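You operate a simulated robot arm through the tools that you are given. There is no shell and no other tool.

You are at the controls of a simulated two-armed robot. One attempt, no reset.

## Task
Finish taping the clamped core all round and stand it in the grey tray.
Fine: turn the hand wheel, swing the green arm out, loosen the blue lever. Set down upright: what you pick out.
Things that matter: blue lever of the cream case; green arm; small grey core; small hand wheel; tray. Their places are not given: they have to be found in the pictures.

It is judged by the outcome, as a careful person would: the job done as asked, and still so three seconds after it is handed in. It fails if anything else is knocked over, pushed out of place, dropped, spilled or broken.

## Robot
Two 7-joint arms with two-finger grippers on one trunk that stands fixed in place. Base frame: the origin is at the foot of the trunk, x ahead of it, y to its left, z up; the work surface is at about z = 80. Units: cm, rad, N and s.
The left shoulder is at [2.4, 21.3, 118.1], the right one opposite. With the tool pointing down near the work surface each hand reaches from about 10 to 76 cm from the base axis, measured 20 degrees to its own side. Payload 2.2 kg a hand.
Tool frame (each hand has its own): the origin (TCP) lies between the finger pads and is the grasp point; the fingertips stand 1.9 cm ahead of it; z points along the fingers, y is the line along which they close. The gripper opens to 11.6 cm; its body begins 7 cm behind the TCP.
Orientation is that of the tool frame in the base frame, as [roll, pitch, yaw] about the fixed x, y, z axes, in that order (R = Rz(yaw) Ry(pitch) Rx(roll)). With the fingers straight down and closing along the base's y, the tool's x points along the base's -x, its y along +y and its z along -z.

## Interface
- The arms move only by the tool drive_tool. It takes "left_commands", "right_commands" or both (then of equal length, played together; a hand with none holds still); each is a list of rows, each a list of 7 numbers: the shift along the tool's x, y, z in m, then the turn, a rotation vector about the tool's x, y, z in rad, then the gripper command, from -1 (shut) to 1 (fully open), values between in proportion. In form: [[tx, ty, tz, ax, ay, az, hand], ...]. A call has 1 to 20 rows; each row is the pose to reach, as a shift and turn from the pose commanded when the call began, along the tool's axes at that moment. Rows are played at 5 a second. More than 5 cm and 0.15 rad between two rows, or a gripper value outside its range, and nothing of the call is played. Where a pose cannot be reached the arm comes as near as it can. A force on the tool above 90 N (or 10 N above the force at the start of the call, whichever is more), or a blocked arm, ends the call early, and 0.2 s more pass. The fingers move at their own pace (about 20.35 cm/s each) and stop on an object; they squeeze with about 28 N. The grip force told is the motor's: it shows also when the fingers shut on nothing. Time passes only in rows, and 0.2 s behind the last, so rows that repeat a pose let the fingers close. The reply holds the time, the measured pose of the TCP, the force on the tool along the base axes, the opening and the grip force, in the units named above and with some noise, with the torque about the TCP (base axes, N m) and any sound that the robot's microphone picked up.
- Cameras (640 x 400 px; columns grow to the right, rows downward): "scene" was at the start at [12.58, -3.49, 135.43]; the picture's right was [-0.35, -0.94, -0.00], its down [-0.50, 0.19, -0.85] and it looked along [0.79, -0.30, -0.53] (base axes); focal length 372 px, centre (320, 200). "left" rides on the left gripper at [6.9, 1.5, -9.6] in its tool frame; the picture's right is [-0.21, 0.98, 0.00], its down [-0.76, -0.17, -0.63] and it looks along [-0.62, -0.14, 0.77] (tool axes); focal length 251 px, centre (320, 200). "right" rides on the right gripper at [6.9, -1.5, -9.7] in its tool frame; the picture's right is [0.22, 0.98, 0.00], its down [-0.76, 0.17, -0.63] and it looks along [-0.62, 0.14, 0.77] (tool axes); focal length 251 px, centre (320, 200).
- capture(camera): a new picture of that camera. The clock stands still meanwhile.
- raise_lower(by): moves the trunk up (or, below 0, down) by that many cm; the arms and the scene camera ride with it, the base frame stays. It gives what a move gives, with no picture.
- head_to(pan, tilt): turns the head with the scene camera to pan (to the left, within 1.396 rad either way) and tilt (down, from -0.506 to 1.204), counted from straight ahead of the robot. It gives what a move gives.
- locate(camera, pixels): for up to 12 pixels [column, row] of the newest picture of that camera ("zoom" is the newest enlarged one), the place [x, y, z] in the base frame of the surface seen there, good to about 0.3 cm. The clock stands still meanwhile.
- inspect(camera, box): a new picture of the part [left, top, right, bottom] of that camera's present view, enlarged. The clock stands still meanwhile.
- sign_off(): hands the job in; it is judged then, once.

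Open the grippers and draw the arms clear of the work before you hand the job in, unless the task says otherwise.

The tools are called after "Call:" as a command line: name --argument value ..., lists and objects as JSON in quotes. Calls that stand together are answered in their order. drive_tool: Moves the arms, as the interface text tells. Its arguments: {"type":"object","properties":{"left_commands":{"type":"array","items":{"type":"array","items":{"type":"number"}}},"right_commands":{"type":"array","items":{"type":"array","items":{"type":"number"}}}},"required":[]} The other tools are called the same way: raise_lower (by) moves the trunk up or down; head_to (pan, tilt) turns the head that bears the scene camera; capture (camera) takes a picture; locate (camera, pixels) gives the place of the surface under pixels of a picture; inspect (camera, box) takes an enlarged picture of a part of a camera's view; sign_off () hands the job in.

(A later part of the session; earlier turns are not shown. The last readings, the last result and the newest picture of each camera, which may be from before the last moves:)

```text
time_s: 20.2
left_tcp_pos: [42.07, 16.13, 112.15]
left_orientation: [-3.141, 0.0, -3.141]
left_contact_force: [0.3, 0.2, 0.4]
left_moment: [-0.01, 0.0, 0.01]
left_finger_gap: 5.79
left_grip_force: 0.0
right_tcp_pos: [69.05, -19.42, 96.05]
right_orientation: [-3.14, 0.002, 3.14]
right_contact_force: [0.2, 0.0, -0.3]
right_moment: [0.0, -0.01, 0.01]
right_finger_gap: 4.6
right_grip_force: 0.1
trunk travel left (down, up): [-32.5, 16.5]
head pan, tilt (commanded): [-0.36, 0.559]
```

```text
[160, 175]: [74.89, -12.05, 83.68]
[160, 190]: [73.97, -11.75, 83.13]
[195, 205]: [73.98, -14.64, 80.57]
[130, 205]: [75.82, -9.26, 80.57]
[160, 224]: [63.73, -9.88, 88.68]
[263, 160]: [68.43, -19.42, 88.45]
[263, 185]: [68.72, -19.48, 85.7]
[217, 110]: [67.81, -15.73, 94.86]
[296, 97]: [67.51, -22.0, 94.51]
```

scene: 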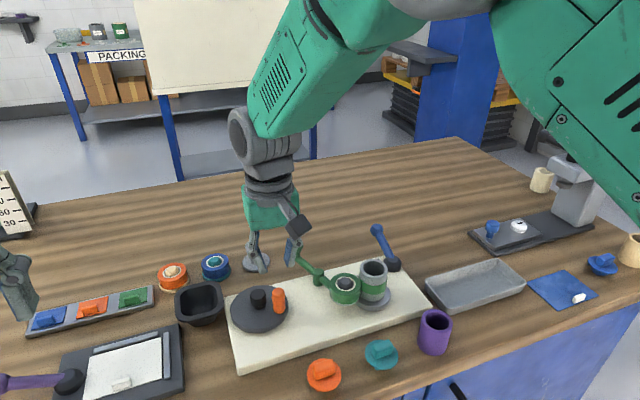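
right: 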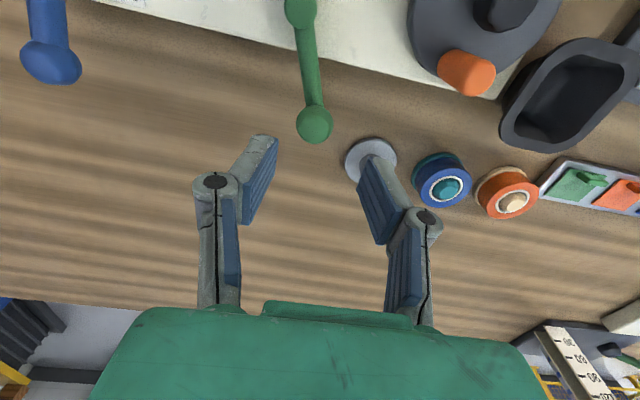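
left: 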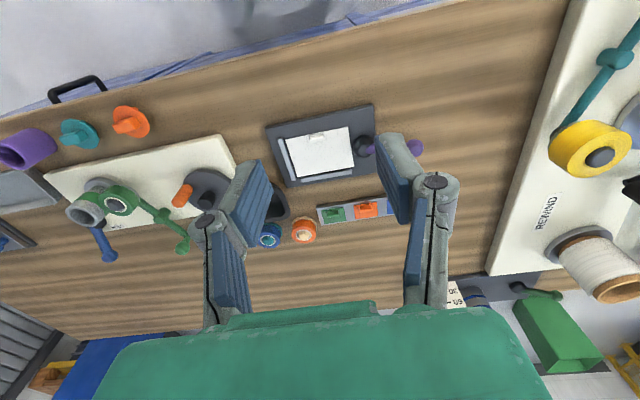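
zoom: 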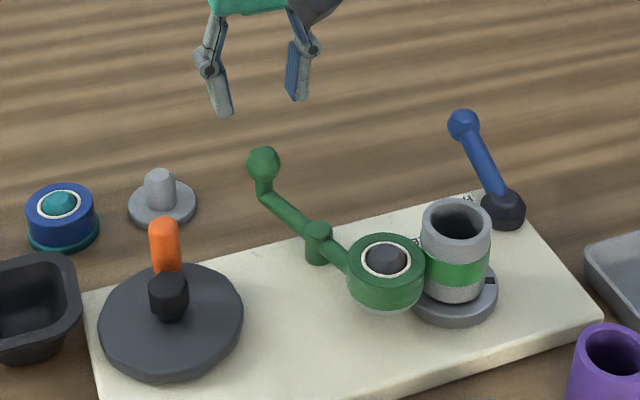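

The peg at (75,-12.2) stays below z 84, clear of the fingertips. I lower to z≈88 around the ball and close gently on it.

Call:
drive_tool --right_commands '[[0, -0.002, 0.03, 0, 0, 0, -0.2], [0, -0.002, 0.055, 0, 0, 0, -0.2], [0, -0.002, 0.07, 0, 0, 0, -0.2], [0, -0.002, 0.081, 0, 0, 0, -0.2], [0, -0.002, 0.081, 0, 0, 0, -0.2]]'

Call:
inspect --camera "scene" --box '[200, 180, 440, 340]'

Call:
capture --camera "right"

```text
time_s: 21.4
left_tcp_pos: [42.13, 16.07, 112.14]
left_orientation: [-3.139, 0.002, -3.14]
left_contact_force: [0.2, -0.5, -0.4]
left_moment: [0.02, 0.01, 0.01]
left_finger_gap: 5.79
left_grip_force: 0.1
right_tcp_pos: [69.09, -19.57, 87.92]
right_orientation: [-3.141, 0.001, 3.14]
right_contact_force: [0.0, 0.1, 0.7]
right_moment: [0.01, -0.01, 0.0]
right_finger_gap: 4.64
right_grip_force: 0.1
trunk travel left (down, up): [-32.5, 16.5]
head pan, tilt (commanded): [-0.36, 0.559]
```

```text
2.50 times, centred on (320, 260) of scene
```

zoom: 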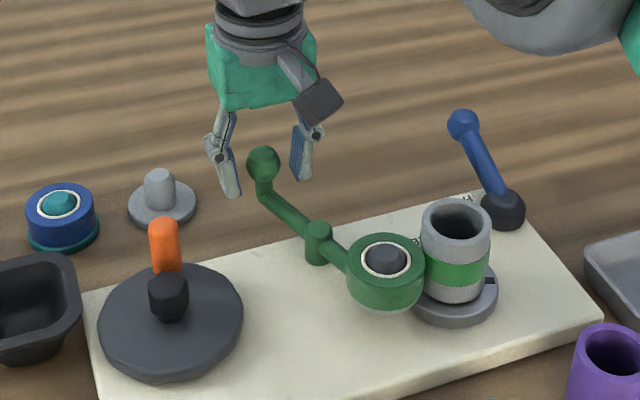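

```text
taken
```

right: 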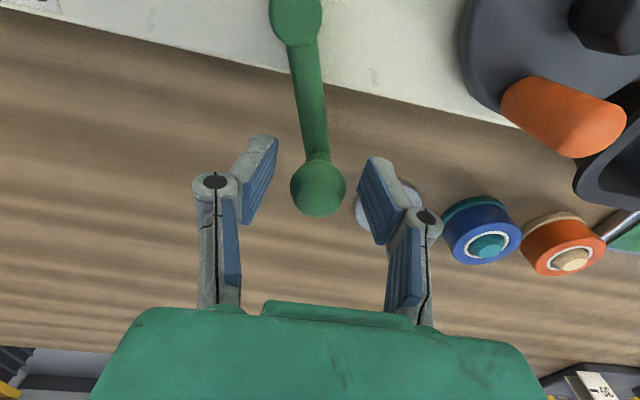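

The ball (318,188) lies between the pads. I close and swing the arm out by leading the ball about 45° clockwise toward -y around the post.

Call:
drive_tool --right_commands '[[0, 0, 0, 0, 0, 0, -0.7], [0, 0, 0, 0, 0, 0, -1], [0, 0, 0, 0, 0, 0, -1], [-0.0015, -0.005, 0, 0, 0, 0, -1], [-0.0025, -0.0098, 0, 0, 0, 0, -1]]'

Call:
inspect --camera "scene" --box '[200, 180, 440, 340]'

```text
time_s: 22.6
left_tcp_pos: [42.21, 16.41, 112.07]
left_orientation: [-3.138, 0.004, -3.14]
left_contact_force: [0.5, 0.4, -0.7]
left_moment: [-0.02, 0.03, 0.01]
left_finger_gap: 5.8
left_grip_force: 0.1
right_tcp_pos: [69.19, -20.3, 87.66]
right_orientation: [-3.14, 0.001, -3.139]
right_contact_force: [1.2, 9.6, -7.0]
right_moment: [0.03, 0.14, -0.49]
right_finger_gap: 2.6
right_grip_force: 45.0
trunk travel left (down, up): [-32.5, 16.5]
head pan, tilt (commanded): [-0.36, 0.559]
```

```text
2.50 times, centred on (320, 260) of scene
```

zoom: 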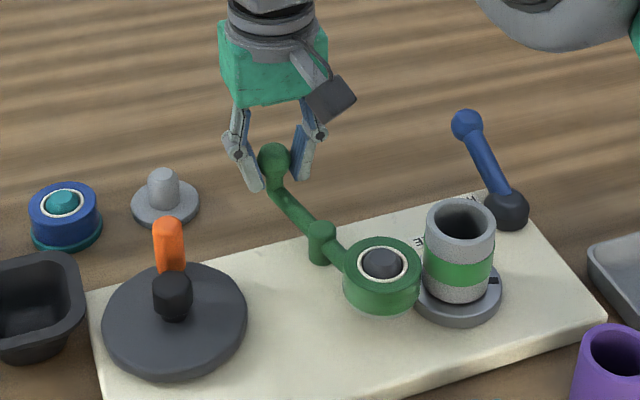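

The arm follows with about 10 N and the roll has parted from the core. I carry on along the arc to about -26°.

Call:
drive_tool --right_commands '[[-0.0008, -0.0056, 0, 0, 0, 0, -1], [-0.001, -0.0112, 0, 0, 0, 0, -1], [-0.0008, -0.0168, 0, 0, 0, 0, -1], [0, -0.0224, 0, 0, 0, 0, -1], [0.0012, -0.028, 0, 0, 0, 0, -1], [0.0029, -0.0333, 0, 0, 0, 0, -1], [0.0055, -0.039, 0, 0, 0, 0, -1]]'

Call:
inspect --camera "scene" --box '[200, 180, 440, 340]'

```text
time_s: 24.2
left_tcp_pos: [42.32, 16.11, 112.06]
left_orientation: [-3.139, 0.0, 3.141]
left_contact_force: [-0.5, 0.0, 0.6]
left_moment: [0.02, 0.01, -0.02]
left_finger_gap: 5.81
left_grip_force: 0.1
right_tcp_pos: [68.87, -24.41, 87.65]
right_orientation: [-3.141, -0.004, -3.141]
right_contact_force: [3.6, 6.8, -26.2]
right_moment: [0.11, 0.24, -0.5]
right_finger_gap: 2.51
right_grip_force: 45.0
trunk travel left (down, up): [-32.5, 16.5]
head pan, tilt (commanded): [-0.36, 0.559]
```

```text
2.50 times, centred on (320, 260) of scene
```

zoom: 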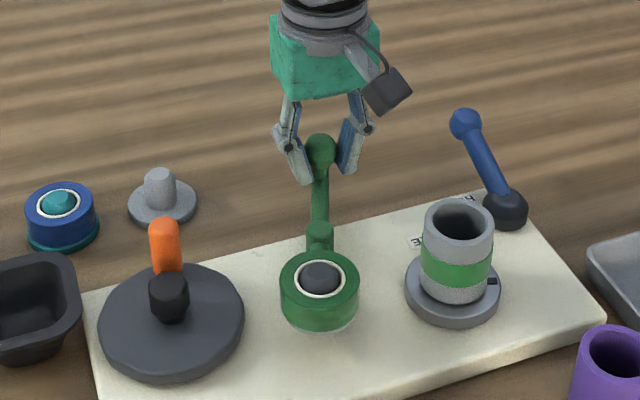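

The arm has swung out about 43° and the roll is well clear of the core. I open the fingers and watch whether the arm stays.

Call:
drive_tool --right_commands '[[0, 0, 0, 0, 0, 0, -0.3], [0, 0, 0, 0, 0, 0, -0.25], [0, 0, 0, 0, 0, 0, -0.25]]'

Call:
inspect --camera "scene" --box '[200, 180, 440, 340]'

```text
time_s: 25.0
left_tcp_pos: [42.0, 16.02, 112.19]
left_orientation: [-3.14, 0.004, -3.141]
left_contact_force: [-0.1, -0.4, 0.5]
left_moment: [0.0, -0.04, -0.03]
left_finger_gap: 5.8
left_grip_force: 0.0
right_tcp_pos: [68.63, -24.43, 88.02]
right_orientation: [-3.14, 0.004, -3.141]
right_contact_force: [0.1, -0.2, 0.3]
right_moment: [0.01, 0.04, 0.02]
right_finger_gap: 4.36
right_grip_force: 0.0
trunk travel left (down, up): [-32.5, 16.5]
head pan, tilt (commanded): [-0.36, 0.559]
```

```text
2.50 times, centred on (320, 260) of scene
```

zoom: 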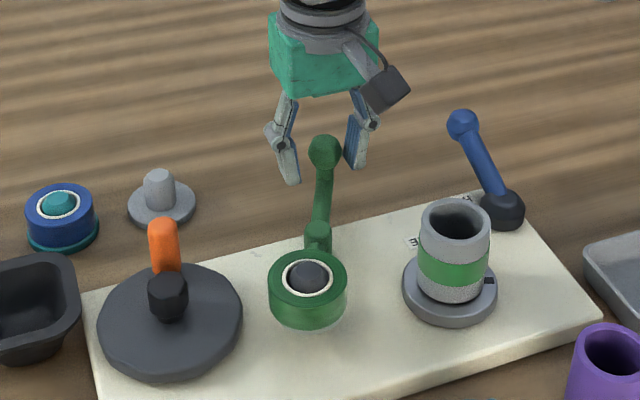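

The arm stayed out (it even settled slightly further). I lift the right hand clear and move it toward a viewpoint for the blue lever.

Call:
drive_tool --right_commands '[[0, 0, -0.02, 0, 0, 0, -0.25], [0, 0, -0.05, 0, 0, 0, -0.25], [0.02, -0.01, -0.09, 0, 0, 0, -0.25], [0.05, -0.04, -0.11, 0, 0, 0, -0.25], [0.08, -0.08, -0.13, 0, 0, 0, -0.25], [0.1, -0.12, -0.14, 0, 0, 0, -0.25], [0.1, -0.13, -0.14, 0, 0, 0, -0.25]]'

Call:
capture --camera "right"

Call:
capture --camera "scene"

```text
refused: row 5 steps farther than a row can; nothing moved
```

```text
taken
```

right: 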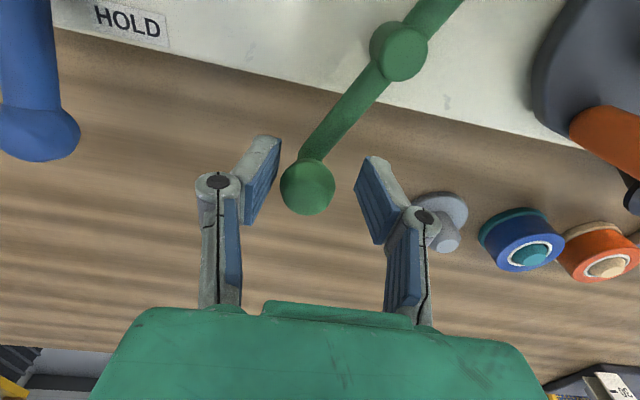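

```text
taken
```

scene: 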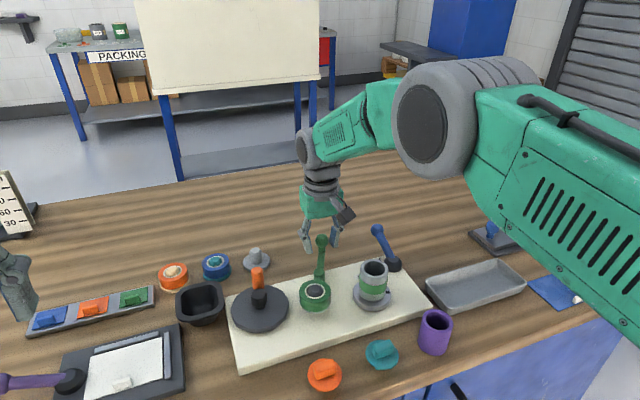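

A row was too long, so nothing moved; the ball is free at (307,188). I repeat with shorter steps.

Call:
drive_tool --right_commands '[[0, 0, -0.02, 0, 0, 0, -0.25], [0, 0, -0.05, 0, 0, 0, -0.25], [0.015, 0, -0.09, 0, 0, 0, -0.25], [0.04, -0.02, -0.11, 0, 0, 0, -0.25], [0.065, -0.05, -0.13, 0, 0, 0, -0.25], [0.085, -0.085, -0.14, 0, 0, 0, -0.25], [0.1, -0.12, -0.14, 0, 0, 0, -0.25], [0.1, -0.13, -0.14, 0, 0, 0, -0.25]]'

Call:
capture --camera "right"

Call:
inspect --camera "scene" --box '[280, 210, 460, 340]'

```text
time_s: 26.8
left_tcp_pos: [42.19, 15.91, 112.2]
left_orientation: [-3.141, 0.001, -3.141]
left_contact_force: [0.2, -0.2, 0.0]
left_moment: [0.0, 0.01, -0.01]
left_finger_gap: 5.79
left_grip_force: 0.2
right_tcp_pos: [58.61, -37.68, 101.77]
right_orientation: [3.141, 0.001, -3.142]
right_contact_force: [0.5, -0.2, -0.6]
right_moment: [0.02, 0.0, -0.04]
right_finger_gap: 4.33
right_grip_force: 0.0
trunk travel left (down, up): [-32.5, 16.5]
head pan, tilt (commanded): [-0.36, 0.559]
```

```text
taken
```

right: 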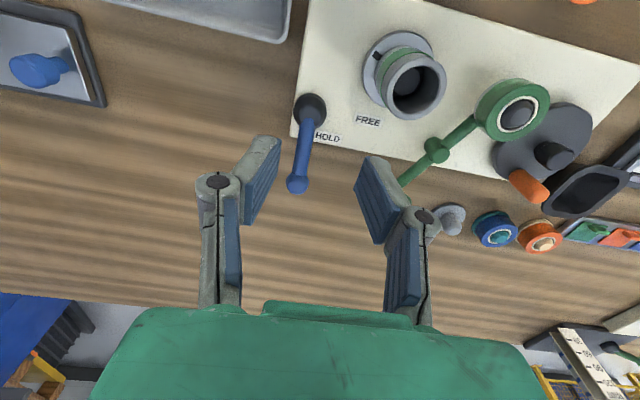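

```text
3.08 times, centred on (370, 275) of scene
```

zoom: 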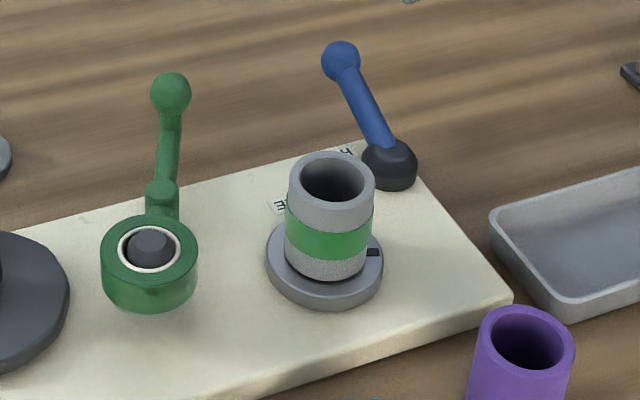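

The lever's base is at (310,108), its ball at (297,183), labels HOLD (327,138) and FREE (368,120), core rim around (413,88) in the right view. I measure them.

Call:
locate --camera "right" --pixels '[[310, 105], [312, 95], [307, 135], [302, 160], [297, 180], [297, 188], [291, 184], [327, 138], [368, 120], [320, 130]]'

Call:
locate --camera "right" --pixels '[[393, 82], [440, 75], [413, 65], [420, 112], [410, 108], [437, 95], [402, 55], [365, 70], [402, 34], [425, 45], [395, 65], [376, 50]]'

Call:
locate --camera "zoom" --pixels '[[342, 50], [325, 62], [358, 62], [370, 110], [388, 145], [292, 185], [370, 185], [332, 158], [332, 205], [330, 270], [330, 300], [150, 245]]'

```text
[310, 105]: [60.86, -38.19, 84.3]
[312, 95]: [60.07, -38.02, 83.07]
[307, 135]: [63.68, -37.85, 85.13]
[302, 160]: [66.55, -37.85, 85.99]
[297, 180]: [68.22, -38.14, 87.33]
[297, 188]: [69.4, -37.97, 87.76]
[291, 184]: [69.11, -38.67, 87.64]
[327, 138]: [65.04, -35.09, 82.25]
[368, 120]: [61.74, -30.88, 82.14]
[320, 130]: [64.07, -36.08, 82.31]
```

```text
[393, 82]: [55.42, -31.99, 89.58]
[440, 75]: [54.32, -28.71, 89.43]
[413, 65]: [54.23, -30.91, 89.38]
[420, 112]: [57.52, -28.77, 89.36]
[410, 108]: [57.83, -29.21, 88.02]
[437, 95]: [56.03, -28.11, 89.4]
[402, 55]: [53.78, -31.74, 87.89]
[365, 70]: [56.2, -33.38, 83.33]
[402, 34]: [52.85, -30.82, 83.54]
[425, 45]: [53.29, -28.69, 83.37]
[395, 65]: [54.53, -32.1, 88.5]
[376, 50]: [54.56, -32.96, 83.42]
```

```text
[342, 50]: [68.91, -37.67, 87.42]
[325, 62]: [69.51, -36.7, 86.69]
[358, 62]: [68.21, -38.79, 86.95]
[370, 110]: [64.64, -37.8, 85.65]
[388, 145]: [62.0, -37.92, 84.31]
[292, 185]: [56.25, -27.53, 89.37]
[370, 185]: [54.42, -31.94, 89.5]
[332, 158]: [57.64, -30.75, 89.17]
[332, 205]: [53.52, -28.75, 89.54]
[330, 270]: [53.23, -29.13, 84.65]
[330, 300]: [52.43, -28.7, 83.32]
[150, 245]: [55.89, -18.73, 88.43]
```

The lever pivots near (61,-38) with its ball at (68.9,-38,86.7), pointing to HOLD; FREE lies toward +y at (61.7,-30.9). I move above the ball.

Call:
drive_tool --right_commands '[[-0.04, -0.001, 0.01, 0, 0, 0, -0.25], [-0.08, -0.003, 0.02, 0, 0, 0, -0.25], [-0.102, -0.0037, 0.04, 0, 0, 0, -0.25], [-0.103, -0.0037, 0.05, 0, 0, 0, -0.25], [-0.103, -0.0037, 0.05, 0, 0, 0, -0.25]]'

Call:
capture --camera "right"

```text
time_s: 28.0
left_tcp_pos: [42.13, 16.01, 112.29]
left_orientation: [-3.139, 0.002, -3.14]
left_contact_force: [-0.7, -0.4, -0.9]
left_moment: [0.01, -0.01, -0.01]
left_finger_gap: 5.8
left_grip_force: 0.0
right_tcp_pos: [68.85, -37.98, 96.91]
right_orientation: [3.141, 0.003, 3.141]
right_contact_force: [0.1, -0.4, -0.1]
right_moment: [0.01, 0.02, -0.01]
right_finger_gap: 4.36
right_grip_force: 0.2
trunk travel left (down, up): [-32.5, 16.5]
head pan, tilt (commanded): [-0.36, 0.559]
```

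```text
taken
```

right: 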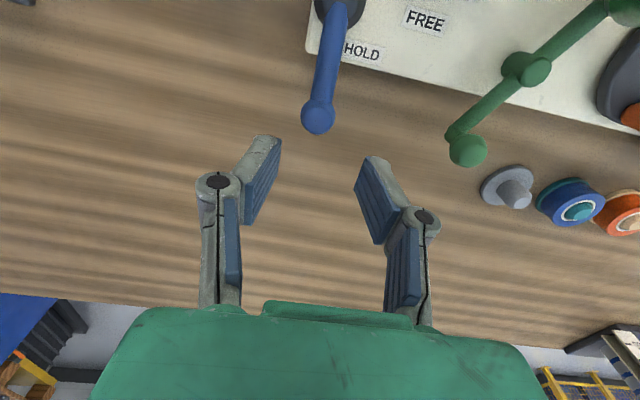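

The lever ball is at (317,117) and the green handle ball at (467,150) in this view. I measure both before lowering.

Call:
locate --camera "right" --pixels '[[317, 110], [317, 120], [308, 117], [327, 117], [330, 60], [467, 150], [525, 68]]'

```text
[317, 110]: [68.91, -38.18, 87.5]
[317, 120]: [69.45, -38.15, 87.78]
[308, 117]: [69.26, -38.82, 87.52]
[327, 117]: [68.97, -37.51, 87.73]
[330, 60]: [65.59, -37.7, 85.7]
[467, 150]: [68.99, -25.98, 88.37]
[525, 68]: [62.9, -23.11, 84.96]
```

The ball is centred close to (69.1,-38.1), right below the hand. I lower to z≈87.3 and close on it.

Call:
drive_tool --right_commands '[[-0.002, -0.001, 0.03, 0, 0, 0, -0.25], [-0.002, -0.001, 0.06, 0, 0, 0, -0.25], [-0.002, -0.001, 0.08, 0, 0, 0, -0.25], [-0.002, -0.001, 0.0965, 0, 0, 0, -0.25], [-0.002, -0.001, 0.0965, 0, 0, 0, -0.7], [-0.002, -0.001, 0.0965, 0, 0, 0, -1], [-0.002, -0.001, 0.0965, 0, 0, 0, -1]]'

Call:
capture --camera "right"

Call:
inspect --camera "scene" --box '[280, 180, 460, 320]'

```text
time_s: 29.6
left_tcp_pos: [42.16, 15.91, 112.16]
left_orientation: [-3.14, 0.003, -3.14]
left_contact_force: [-0.5, 0.6, 0.2]
left_moment: [-0.02, 0.02, -0.02]
left_finger_gap: 5.8
left_grip_force: 0.0
right_tcp_pos: [69.22, -37.95, 87.2]
right_orientation: [3.141, 0.001, 3.14]
right_contact_force: [-1.3, 3.4, -3.9]
right_moment: [0.1, -0.14, -0.06]
right_finger_gap: 2.7
right_grip_force: 44.9
trunk travel left (down, up): [-32.5, 16.5]
head pan, tilt (commanded): [-0.36, 0.559]
```

```text
taken
```

right: 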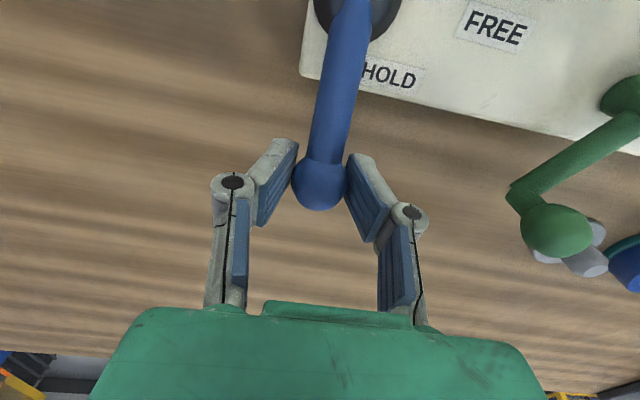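

```text
2.86 times, centred on (370, 250) of scene
```

zoom: 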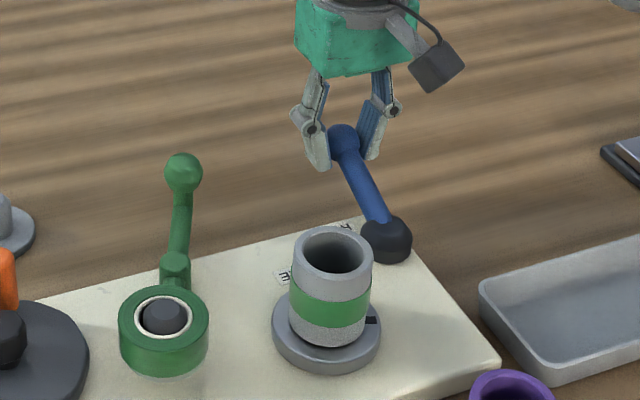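

The lever ball is held (gap 2.7 cm). I swing it toward FREE (+y), first 16°, turning the hand along, and read the force.

Call:
drive_tool --right_commands '[[0.0002, 0.0057, 0, 0, 0, -0.07, -1], [0.0008, 0.0113, 0, 0, 0, -0.14, -1], [0.0018, 0.0169, 0, 0, 0, -0.21, -1], [0.0032, 0.0225, 0, 0, 0, -0.28, -1]]'

Call:
inspect --camera "scene" --box '[280, 180, 460, 320]'

```text
time_s: 30.6
left_tcp_pos: [42.19, 15.89, 112.18]
left_orientation: [3.141, 0.0, -3.14]
left_contact_force: [0.9, -0.1, 0.3]
left_moment: [0.02, -0.02, 0.03]
left_finger_gap: 5.79
left_grip_force: 0.0
right_tcp_pos: [68.98, -36.08, 87.15]
right_orientation: [-3.138, 0.002, -2.858]
right_contact_force: [7.2, -7.1, -4.9]
right_moment: [-0.04, 0.08, 0.43]
right_finger_gap: 2.65
right_grip_force: 45.0
trunk travel left (down, up): [-32.5, 16.5]
head pan, tilt (commanded): [-0.36, 0.559]
```

```text
2.86 times, centred on (370, 250) of scene
```

zoom: 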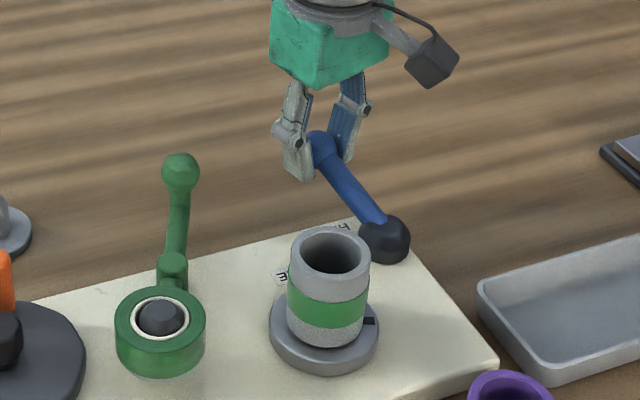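

The lever turns with moderate force. I continue another 32° along the arc.

Call:
drive_tool --right_commands '[[0.0002, 0.0057, 0, 0, 0, -0.07, -1], [0.0008, 0.0113, 0, 0, 0, -0.14, -1], [0.0018, 0.0169, 0, 0, 0, -0.21, -1], [0.0032, 0.0225, 0, 0, 0, -0.28, -1], [0.0049, 0.0278, 0, 0, 0, -0.35, -1], [0.007, 0.0331, 0, 0, 0, -0.42, -1], [0.0095, 0.0382, 0, 0, 0, -0.49, -1], [0.0124, 0.0432, 0, 0, 0, -0.56, -1]]'

Call:
inspect --camera "scene" --box '[280, 180, 460, 320]'

Call:
capture --camera "right"

```text
time_s: 32.4
left_tcp_pos: [42.22, 15.92, 112.11]
left_orientation: [3.14, 0.002, 3.141]
left_contact_force: [0.2, 0.4, -0.5]
left_moment: [0.0, -0.01, 0.0]
left_finger_gap: 5.82
left_grip_force: 0.0
right_tcp_pos: [66.45, -32.23, 87.11]
right_orientation: [3.14, -0.001, -2.301]
right_contact_force: [-1.3, -11.1, -9.0]
right_moment: [-0.34, 0.28, 0.29]
right_finger_gap: 2.64
right_grip_force: 45.0
trunk travel left (down, up): [-32.5, 16.5]
head pan, tilt (commanded): [-0.36, 0.559]
```

```text
2.86 times, centred on (370, 250) of scene
```

zoom: 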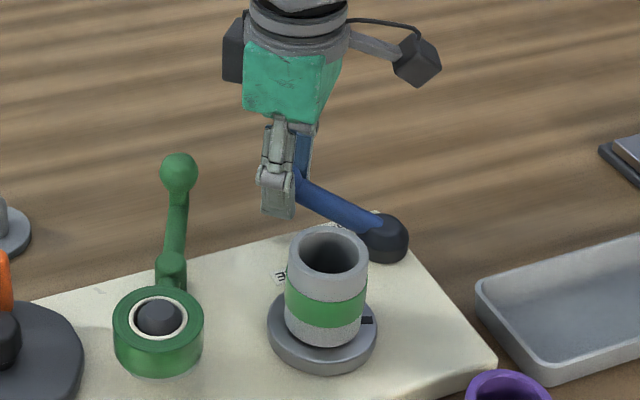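

```text
taken
```

right: 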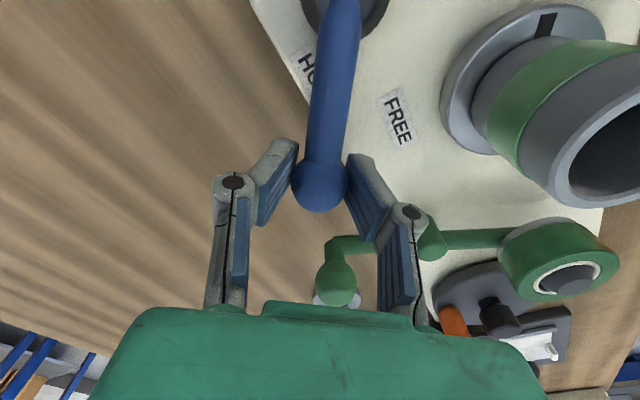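

The lever is about 48° round with FREE label next to it, still moving freely (11 N). I go on in small steps to find its stop.

Call:
drive_tool --right_commands '[[0.0002, 0.0057, 0, 0, 0, -0.07, -1], [0.0008, 0.0113, 0, 0, 0, -0.14, -1], [0.0018, 0.0169, 0, 0, 0, -0.21, -1]]'

Call:
capture --camera "right"

```text
time_s: 33.2
left_tcp_pos: [42.26, 15.71, 112.2]
left_orientation: [3.14, 0.003, 3.142]
left_contact_force: [-0.2, -0.3, 0.3]
left_moment: [0.02, -0.01, -0.01]
left_finger_gap: 5.82
left_grip_force: 0.1
right_tcp_pos: [65.15, -31.44, 87.05]
right_orientation: [3.141, 0.001, -2.09]
right_contact_force: [-4.6, -19.0, -16.1]
right_moment: [-0.68, 0.29, 0.2]
right_finger_gap: 2.64
right_grip_force: 44.9
trunk travel left (down, up): [-32.5, 16.5]
head pan, tilt (commanded): [-0.36, 0.559]
```

```text
taken
```

right: 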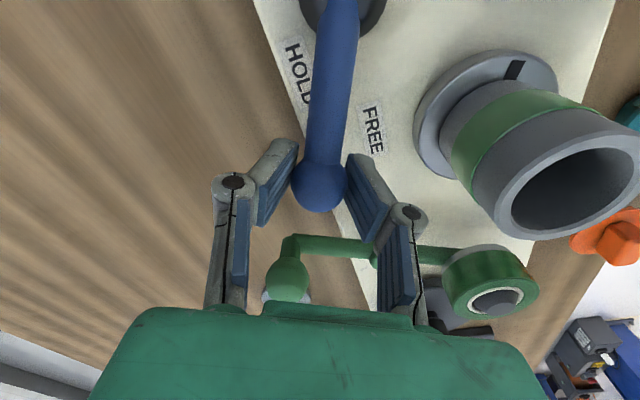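

It still moves with only about 6 N tangentially; the 19 N is mostly radial from my arc being slightly wide. I tighten the radius and go on 12°.

Call:
drive_tool --right_commands '[[0.0025, 0.0045, 0, 0, 0, -0.07, -1], [0.0042, 0.01, 0, 0, 0, -0.14, -1], [0.0055, 0.0155, 0, 0, 0, -0.21, -1]]'

Call:
capture --camera "right"

Call:
inspect --camera "scene" --box '[280, 180, 460, 320]'

```text
time_s: 34.0
left_tcp_pos: [42.74, 15.5, 112.07]
left_orientation: [3.139, -0.003, -3.14]
left_contact_force: [0.4, -0.1, 0.0]
left_moment: [0.02, 0.01, -0.02]
left_finger_gap: 5.81
left_grip_force: 0.0
right_tcp_pos: [64.46, -31.05, 87.07]
right_orientation: [-3.132, 0.007, -1.882]
right_contact_force: [42.8, -18.3, -25.0]
right_moment: [0.05, -0.08, -0.39]
right_finger_gap: 2.64
right_grip_force: 45.1
trunk travel left (down, up): [-32.5, 16.5]
head pan, tilt (commanded): [-0.36, 0.559]
```

```text
taken
```

right: 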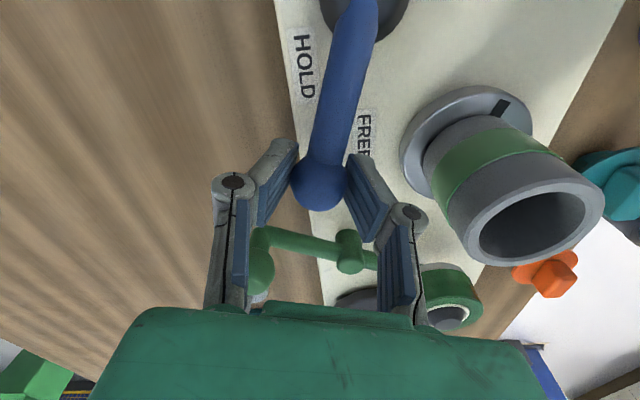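

```text
2.86 times, centred on (370, 250) of scene
```

zoom: 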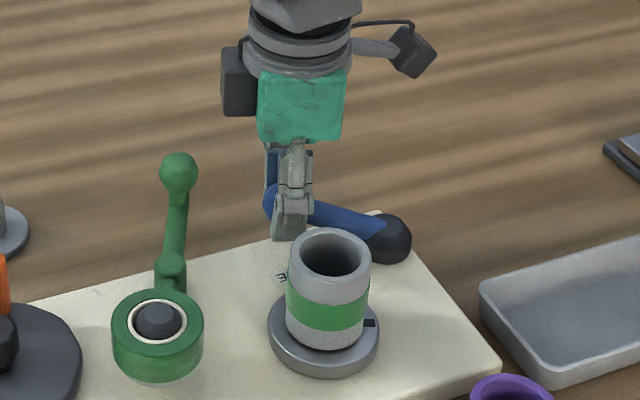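

The force jumped to 43 N against the lever's motion at about 62°: it has reached its stop at FREE. I ease back slightly, open the fingers, and lift straight up.

Call:
drive_tool --right_commands '[[0, -0.005, 0, 0, 0, 0, -1], [0, -0.005, 0, 0, 0, 0, -0.3], [0, -0.005, 0, 0, 0, 0, -0.25], [0, -0.005, -0.02, 0, 0, 0, -0.25], [0, -0.005, -0.05, 0, 0, 0, -0.25], [0, -0.005, -0.09, 0, 0, 0, -0.25], [0, -0.005, -0.12, 0, 0, 0, -0.25]]'

Call:
inspect --camera "scene" --box '[280, 180, 460, 320]'

Call:
capture --camera "right"

```text
time_s: 35.6
left_tcp_pos: [42.1, 16.21, 112.26]
left_orientation: [-3.139, 0.004, 3.141]
left_contact_force: [-0.1, -0.9, -0.1]
left_moment: [0.04, 0.01, -0.01]
left_finger_gap: 5.82
left_grip_force: 0.1
right_tcp_pos: [63.83, -30.77, 99.5]
right_orientation: [-3.138, -0.003, -1.881]
right_contact_force: [0.3, 0.4, 0.0]
right_moment: [0.01, -0.02, 0.0]
right_finger_gap: 4.36
right_grip_force: 0.1
trunk travel left (down, up): [-32.5, 16.5]
head pan, tilt (commanded): [-0.36, 0.559]
```

```text
2.86 times, centred on (370, 250) of scene
```

zoom: 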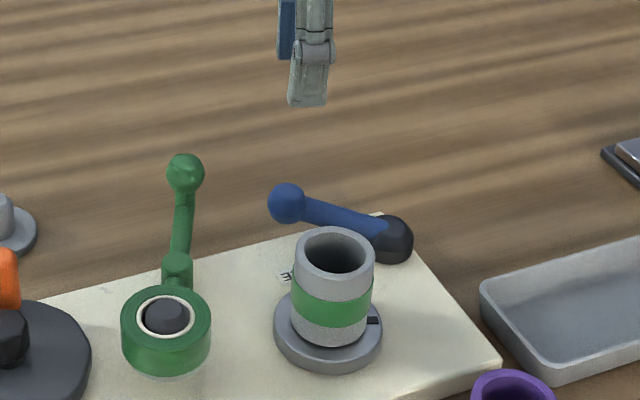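

```text
taken
```

right: 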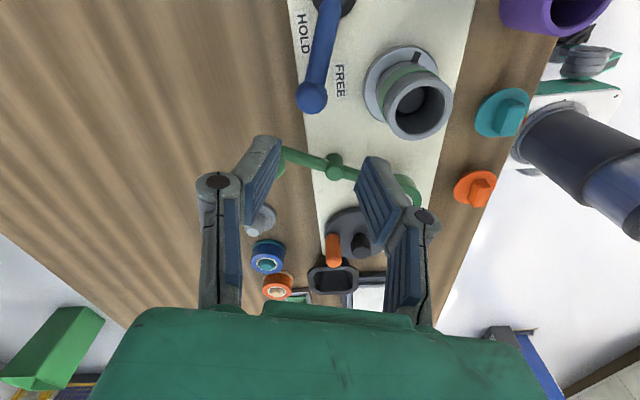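

The lever rests at FREE and the core's far side band is green too. I take a new scene picture to measure the core, the band and the tray.

Call:
capture --camera "scene"

Call:
locate --camera "right" --pixels '[[391, 105], [450, 100], [420, 78], [420, 135], [400, 70], [408, 72], [394, 62], [390, 75], [372, 95], [405, 52], [417, 110]]'

Call:
inspect --camera "scene" --box '[340, 240, 400, 320]'

```text
taken
```

scene: 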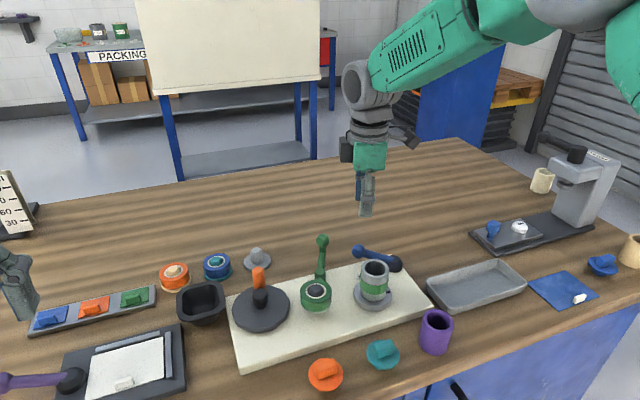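

```text
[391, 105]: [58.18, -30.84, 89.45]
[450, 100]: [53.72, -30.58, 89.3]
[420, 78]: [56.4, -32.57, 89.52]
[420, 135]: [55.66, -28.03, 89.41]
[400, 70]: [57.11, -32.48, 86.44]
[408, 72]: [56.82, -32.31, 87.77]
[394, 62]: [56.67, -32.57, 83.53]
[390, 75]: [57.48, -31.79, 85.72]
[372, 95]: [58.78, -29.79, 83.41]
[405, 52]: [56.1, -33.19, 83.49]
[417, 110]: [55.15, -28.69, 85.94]
```

```text
5.00 times, centred on (370, 280) of scene
```

zoom: 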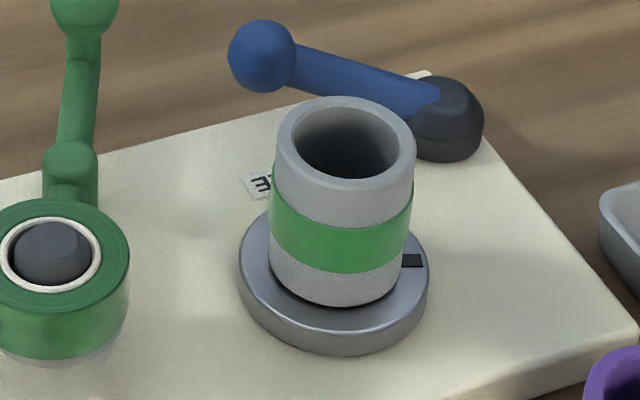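

I measure the band's edges on the core in the zoom and the tray corners in the scene picture.

Call:
locate --camera "zoom" --pixels '[[280, 150], [415, 150], [345, 98], [345, 190], [345, 222], [345, 245], [345, 270], [345, 300], [335, 318], [345, 150], [300, 60], [410, 90]]'

Call:
locate --camera "scene" --pixels '[[427, 279], [498, 259], [525, 283], [446, 310], [475, 283], [440, 295], [510, 280], [450, 280], [490, 270], [460, 300], [437, 330], [400, 290]]'

```text
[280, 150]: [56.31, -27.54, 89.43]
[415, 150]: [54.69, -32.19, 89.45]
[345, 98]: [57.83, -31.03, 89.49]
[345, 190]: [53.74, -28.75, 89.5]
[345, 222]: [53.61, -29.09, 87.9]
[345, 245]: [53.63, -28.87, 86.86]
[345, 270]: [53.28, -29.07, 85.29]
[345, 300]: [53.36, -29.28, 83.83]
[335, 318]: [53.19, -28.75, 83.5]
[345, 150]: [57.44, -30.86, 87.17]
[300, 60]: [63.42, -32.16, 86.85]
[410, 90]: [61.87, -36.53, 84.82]
```

```text
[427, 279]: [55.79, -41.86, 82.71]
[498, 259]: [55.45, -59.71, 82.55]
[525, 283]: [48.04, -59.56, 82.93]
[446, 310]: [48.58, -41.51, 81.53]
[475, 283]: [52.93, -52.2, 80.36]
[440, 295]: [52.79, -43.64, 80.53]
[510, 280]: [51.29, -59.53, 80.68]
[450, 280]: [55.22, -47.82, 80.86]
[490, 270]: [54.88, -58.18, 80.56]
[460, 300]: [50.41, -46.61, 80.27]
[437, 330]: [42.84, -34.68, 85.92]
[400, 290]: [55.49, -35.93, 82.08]
```

The core is centred near (55.8,-30.1), radius 2.45, top at z 89.5, band z 85.2–87.6; the tray floor spans x 48–55.5, y -42 to -59.5. I move above the core at height, turning the hand back and opening it to ~8.5 cm.

Call:
drive_tool --right_commands '[[0.002, 0.0087, -0.005, 0, 0, 0.14, -0.1], [0.004, 0.0174, -0.01, 0, 0, 0.28, 0.1], [0.006, 0.0262, -0.01, 0, 0, 0.42, 0.3], [0.008, 0.0349, -0.01, 0, 0, 0.56, 0.46], [0.01, 0.0436, -0.01, 0, 0, 0.7, 0.46], [0.0121, 0.0523, -0.01, 0, 0, 0.84, 0.46], [0.0141, 0.0611, -0.01, 0, 0, 0.98, 0.46], [0.0161, 0.0698, -0.01, 0, 0, 1.12, 0.46], [0.0181, 0.0785, -0.01, 0, 0, 1.26, 0.46], [0.0181, 0.0785, -0.01, 0, 0, 1.26, 0.46]]'

Call:
capture --camera "right"

Call:
inspect --camera "scene" --box '[280, 180, 460, 320]'

```text
time_s: 37.8
left_tcp_pos: [42.21, 16.06, 112.24]
left_orientation: [-3.141, 0.001, -3.141]
left_contact_force: [-0.6, 0.0, 0.2]
left_moment: [0.01, -0.01, 0.03]
left_finger_gap: 5.8
left_grip_force: 0.0
right_tcp_pos: [55.89, -30.18, 100.33]
right_orientation: [-3.14, 0.002, 3.139]
right_contact_force: [-0.9, -0.5, 0.6]
right_moment: [0.0, 0.0, 0.01]
right_finger_gap: 8.48
right_grip_force: 0.1
trunk travel left (down, up): [-32.5, 16.5]
head pan, tilt (commanded): [-0.36, 0.559]
```

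```text
taken
```

right: 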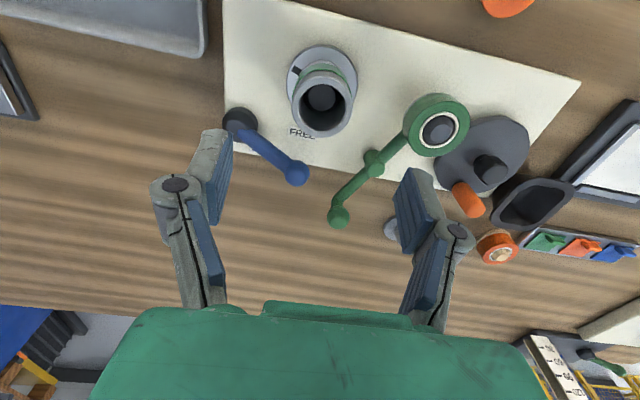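

```text
2.86 times, centred on (370, 250) of scene
```

zoom: 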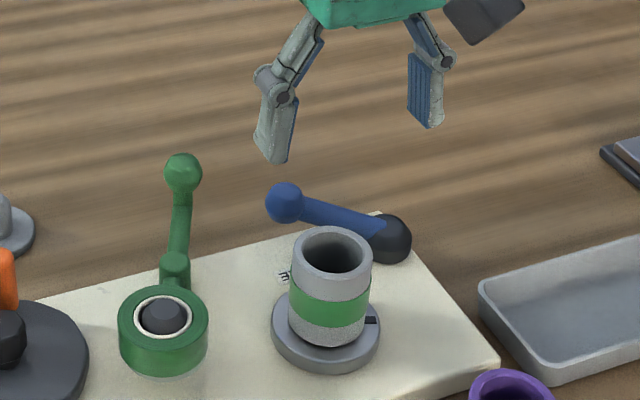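

The core rim is at about (322,100) in the right view, with a dark spindle inside. I measure its rim once more for centring.

Call:
locate --camera "right" --pixels '[[293, 100], [351, 98], [322, 74], [324, 133], [296, 115], [345, 120], [300, 82], [344, 80], [322, 97]]'

```text
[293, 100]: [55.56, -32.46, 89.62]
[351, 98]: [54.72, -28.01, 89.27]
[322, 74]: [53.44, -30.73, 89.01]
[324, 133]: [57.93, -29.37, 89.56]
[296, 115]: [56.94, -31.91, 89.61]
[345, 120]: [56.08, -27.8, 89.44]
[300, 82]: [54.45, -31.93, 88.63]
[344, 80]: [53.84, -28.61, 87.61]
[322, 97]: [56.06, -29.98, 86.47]
```

The core centre is (55.75,-30.05). I lower to z≈89.4 so the pads take the bare rim above the tape, then close.

Call:
drive_tool --right_commands '[[0.001, 0.001, 0.03, 0, 0, 0, 0.46], [0.001, 0.001, 0.06, 0, 0, 0, 0.4], [0.001, 0.001, 0.085, 0, 0, 0, 0.3], [0.001, 0.001, 0.1, 0, 0, 0, 0.2], [0.001, 0.001, 0.109, 0, 0, 0, 0.1], [0.001, 0.001, 0.109, 0, 0, 0, 0.1]]'

Call:
capture --camera "right"

Call:
inspect --camera "scene" --box '[300, 200, 440, 320]'

```text
time_s: 39.2
left_tcp_pos: [42.05, 15.94, 112.14]
left_orientation: [-3.141, 0.002, 3.141]
left_contact_force: [0.0, -0.5, -0.4]
left_moment: [0.01, 0.02, 0.0]
left_finger_gap: 5.78
left_grip_force: 0.0
right_tcp_pos: [55.77, -30.08, 89.31]
right_orientation: [-3.141, 0.003, 3.141]
right_contact_force: [-0.4, 0.1, -0.3]
right_moment: [0.02, -0.02, 0.02]
right_finger_gap: 6.35
right_grip_force: 0.0
trunk travel left (down, up): [-32.5, 16.5]
head pan, tilt (commanded): [-0.36, 0.559]
```

```text
taken
```

right: 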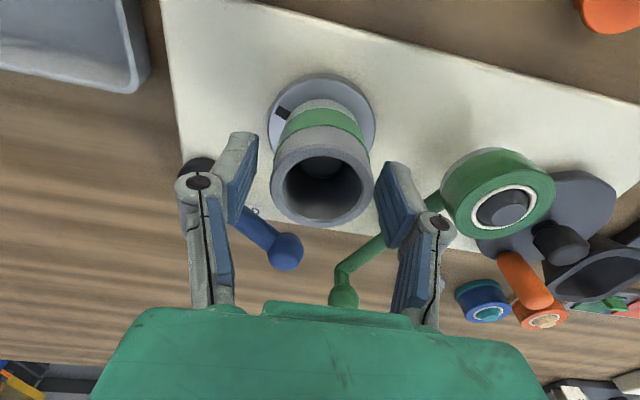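

```text
3.33 times, centred on (370, 260) of scene
```

zoom: 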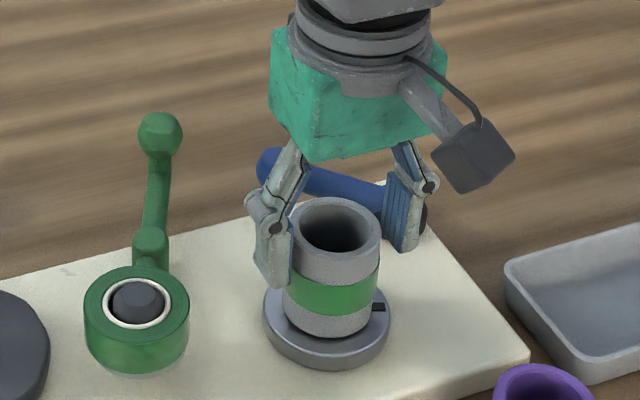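

The fingers straddle the core rim without contact. I close and let the grip settle.

Call:
drive_tool --right_commands '[[0, 0, 0, 0, 0, 0, -0.1], [0, 0, 0, 0, 0, 0, -0.3], [0, 0, 0, 0, 0, 0, -1], [0, 0, 0, 0, 0, 0, -1]]'

Call:
capture --camera "right"

```text
time_s: 40.2
left_tcp_pos: [42.28, 16.02, 112.21]
left_orientation: [3.141, 0.002, 3.139]
left_contact_force: [-0.4, -0.2, -0.5]
left_moment: [-0.01, 0.02, 0.0]
left_finger_gap: 5.81
left_grip_force: 0.1
right_tcp_pos: [55.84, -30.14, 89.44]
right_orientation: [-3.14, 0.002, -3.141]
right_contact_force: [-0.1, -0.9, -0.8]
right_moment: [-0.01, -0.04, 0.01]
right_finger_gap: 4.58
right_grip_force: 27.6
trunk travel left (down, up): [-32.5, 16.5]
head pan, tilt (commanded): [-0.36, 0.559]
```

```text
taken
```

right: 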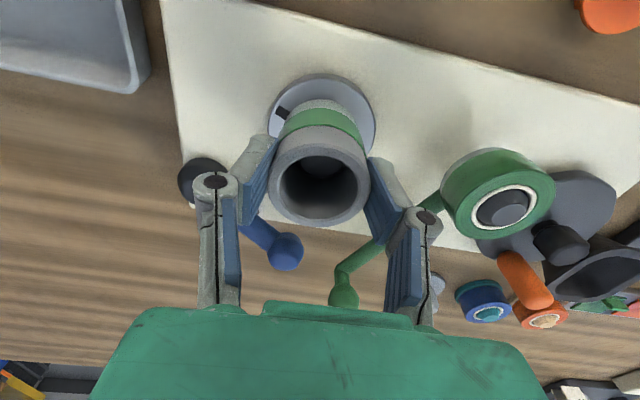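

The core is gripped (gap 4.58 cm, 27.6 N). I lift slowly by 2 cm and check the force and view.

Call:
drive_tool --right_commands '[[0, 0, -0.004, 0, 0, 0, -1], [0, 0, -0.009, 0, 0, 0, -1], [0, 0, -0.015, 0, 0, 0, -1], [0, 0, -0.02, 0, 0, 0, -1]]'

Call:
inspect --camera "scene" --box '[300, 200, 440, 320]'

```text
time_s: 41.2
left_tcp_pos: [42.09, 15.97, 112.26]
left_orientation: [3.141, 0.002, -3.141]
left_contact_force: [0.2, 0.0, -0.3]
left_moment: [0.0, 0.01, 0.01]
left_finger_gap: 5.8
left_grip_force: 0.0
right_tcp_pos: [55.8, -30.05, 91.48]
right_orientation: [3.141, 0.002, 3.141]
right_contact_force: [-1.7, 0.5, -0.2]
right_moment: [-0.02, 0.0, -0.01]
right_finger_gap: 4.59
right_grip_force: 28.7
trunk travel left (down, up): [-32.5, 16.5]
head pan, tilt (commanded): [-0.36, 0.559]
```

```text
3.33 times, centred on (370, 260) of scene
```

zoom: 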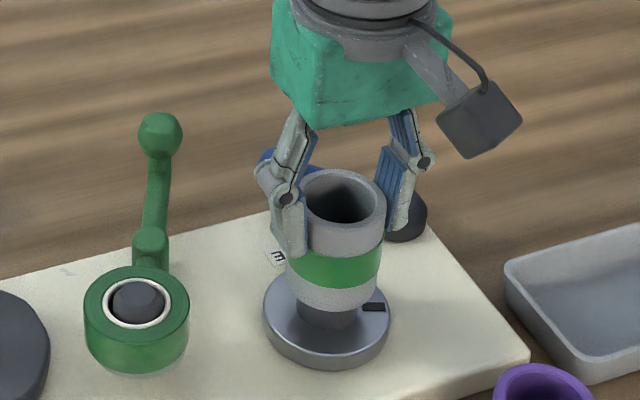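

The core came cleanly off its spindle, held level. I lift to z≈101 and carry it over the tray centre (52,-50.7).

Call:
drive_tool --right_commands '[[0, 0, -0.02, 0, 0, 0, -1], [0, 0, -0.045, 0, 0, 0, -1], [0, 0, -0.07, 0, 0, 0, -1], [0, 0, -0.095, 0, 0, 0, -1], [0.004, -0.02, -0.095, 0, 0, 0, -1], [0.01, -0.05, -0.095, 0, 0, 0, -1], [0.017, -0.085, -0.095, 0, 0, 0, -1], [0.024, -0.12, -0.095, 0, 0, 0, -1], [0.031, -0.155, -0.095, 0, 0, 0, -1], [0.036, -0.185, -0.095, 0, 0, 0, -1], [0.038, -0.2065, -0.095, 0, 0, 0, -1], [0.038, -0.2065, -0.095, 0, 0, 0, -1]]'

Call:
capture --camera "scene"

Call:
capture --camera "right"

```text
time_s: 43.8
left_tcp_pos: [42.05, 16.05, 112.17]
left_orientation: [-3.141, 0.003, -3.141]
left_contact_force: [0.8, 0.1, 0.1]
left_moment: [-0.03, 0.01, -0.02]
left_finger_gap: 5.77
left_grip_force: 0.0
right_tcp_pos: [52.12, -50.64, 100.85]
right_orientation: [-3.142, 0.002, 3.142]
right_contact_force: [0.0, -0.2, -0.2]
right_moment: [-0.03, -0.03, -0.02]
right_finger_gap: 4.57
right_grip_force: 27.8
trunk travel left (down, up): [-32.5, 16.5]
head pan, tilt (commanded): [-0.36, 0.559]
```

```text
taken
```

scene: 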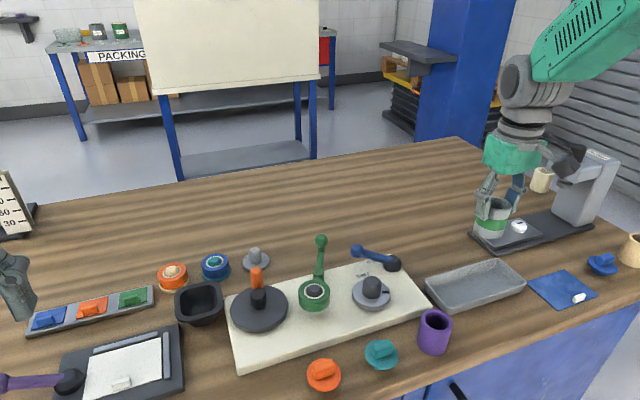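

```text
taken
```

right: 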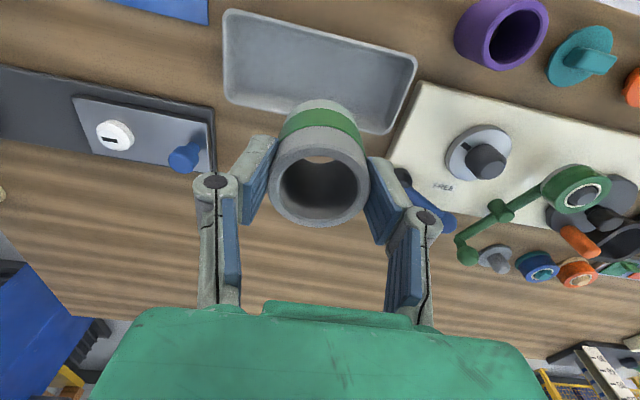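

The core is held level above the tray. I measure the tray's rim and floor from this view to place it in the middle.

Call:
locate --camera "right" --pixels '[[227, 14], [414, 58], [388, 130], [224, 95], [300, 60], [250, 50], [370, 90], [330, 40], [190, 155], [395, 75]]'

Call:
inspect --camera "scene" --box '[440, 160, 560, 260]'

```text
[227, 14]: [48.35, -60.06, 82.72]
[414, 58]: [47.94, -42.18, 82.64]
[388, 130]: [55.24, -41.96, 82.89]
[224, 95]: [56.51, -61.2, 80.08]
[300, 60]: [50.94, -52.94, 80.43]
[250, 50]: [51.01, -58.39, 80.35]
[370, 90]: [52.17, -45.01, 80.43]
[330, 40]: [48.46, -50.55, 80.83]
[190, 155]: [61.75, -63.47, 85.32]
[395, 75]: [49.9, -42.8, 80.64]
```

```text
4.00 times, centred on (500, 210) of scene
```

zoom: 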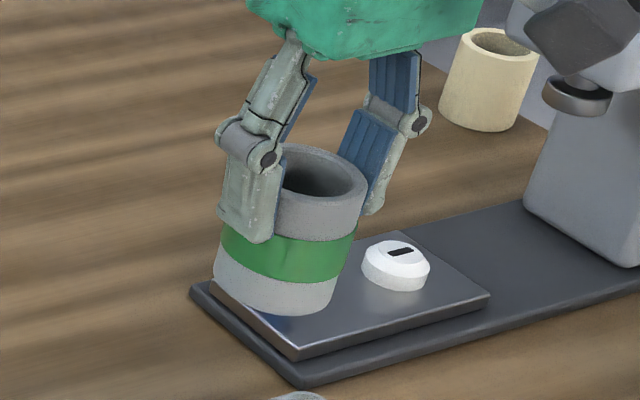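

The tray is x 48–55.5, y -42 to -60, floor z 80.4. I centre at (51.8,-51) and lower to z≈87.5, about 1 cm above the floor.

Call:
drive_tool --right_commands '[[0.003, -0.004, 0.02, 0, 0, 0, -1], [0.003, -0.004, 0.05, 0, 0, 0, -1], [0.003, -0.004, 0.08, 0, 0, 0, -1], [0.003, -0.004, 0.105, 0, 0, 0, -1], [0.003, -0.004, 0.123, 0, 0, 0, -1], [0.003, -0.004, 0.1335, 0, 0, 0, -1], [0.003, -0.004, 0.1335, 0, 0, 0, -1]]'

Call:
inspect --camera "scene" --box '[400, 200, 560, 330]'

Call:
capture --camera "right"

```text
time_s: 45.4
left_tcp_pos: [42.2, 15.95, 112.3]
left_orientation: [3.141, 0.001, 3.141]
left_contact_force: [-0.4, 0.0, -0.6]
left_moment: [0.02, 0.0, -0.04]
left_finger_gap: 5.79
left_grip_force: 0.0
right_tcp_pos: [51.61, -51.28, 87.28]
right_orientation: [3.14, 0.001, 3.141]
right_contact_force: [0.4, 0.2, -0.8]
right_moment: [0.0, 0.01, 0.01]
right_finger_gap: 4.57
right_grip_force: 27.9
trunk travel left (down, up): [-32.5, 16.5]
head pan, tilt (commanded): [-0.36, 0.559]
```

```text
3.08 times, centred on (480, 265) of scene
```

zoom: 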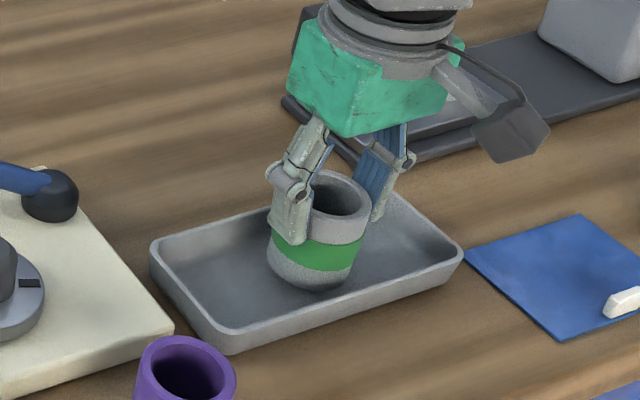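

```text
taken
```

right: 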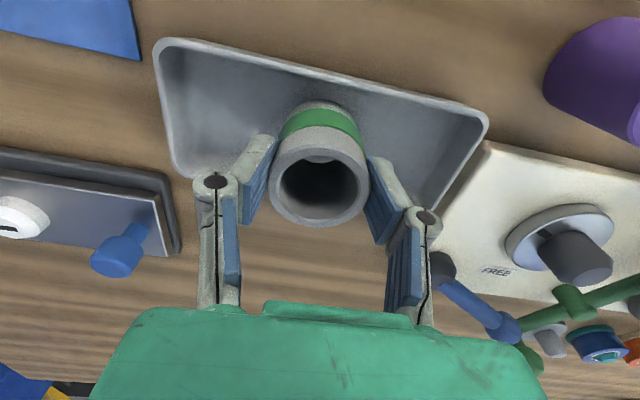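

The core is inside the tray walls, just above the floor. I lower in 2 mm steps and watch for contact force.

Call:
drive_tool --right_commands '[[0, 0, 0.002, 0, 0, 0, -1], [0, 0, 0.004, 0, 0, 0, -1], [0, 0, 0.006, 0, 0, 0, -1], [0, 0, 0.006, 0, 0, 0, -1]]'

```text
time_s: 46.4
left_tcp_pos: [42.25, 16.01, 112.23]
left_orientation: [-3.141, 0.001, 3.141]
left_contact_force: [-0.9, 0.1, 0.2]
left_moment: [0.01, 0.05, 0.05]
left_finger_gap: 5.77
left_grip_force: 0.1
right_tcp_pos: [51.76, -51.0, 86.87]
right_orientation: [-3.141, 0.002, -3.141]
right_contact_force: [-0.5, -0.1, -0.9]
right_moment: [0.02, 0.0, -0.05]
right_finger_gap: 4.58
right_grip_force: 27.7
trunk travel left (down, up): [-32.5, 16.5]
head pan, tilt (commanded): [-0.36, 0.559]
```

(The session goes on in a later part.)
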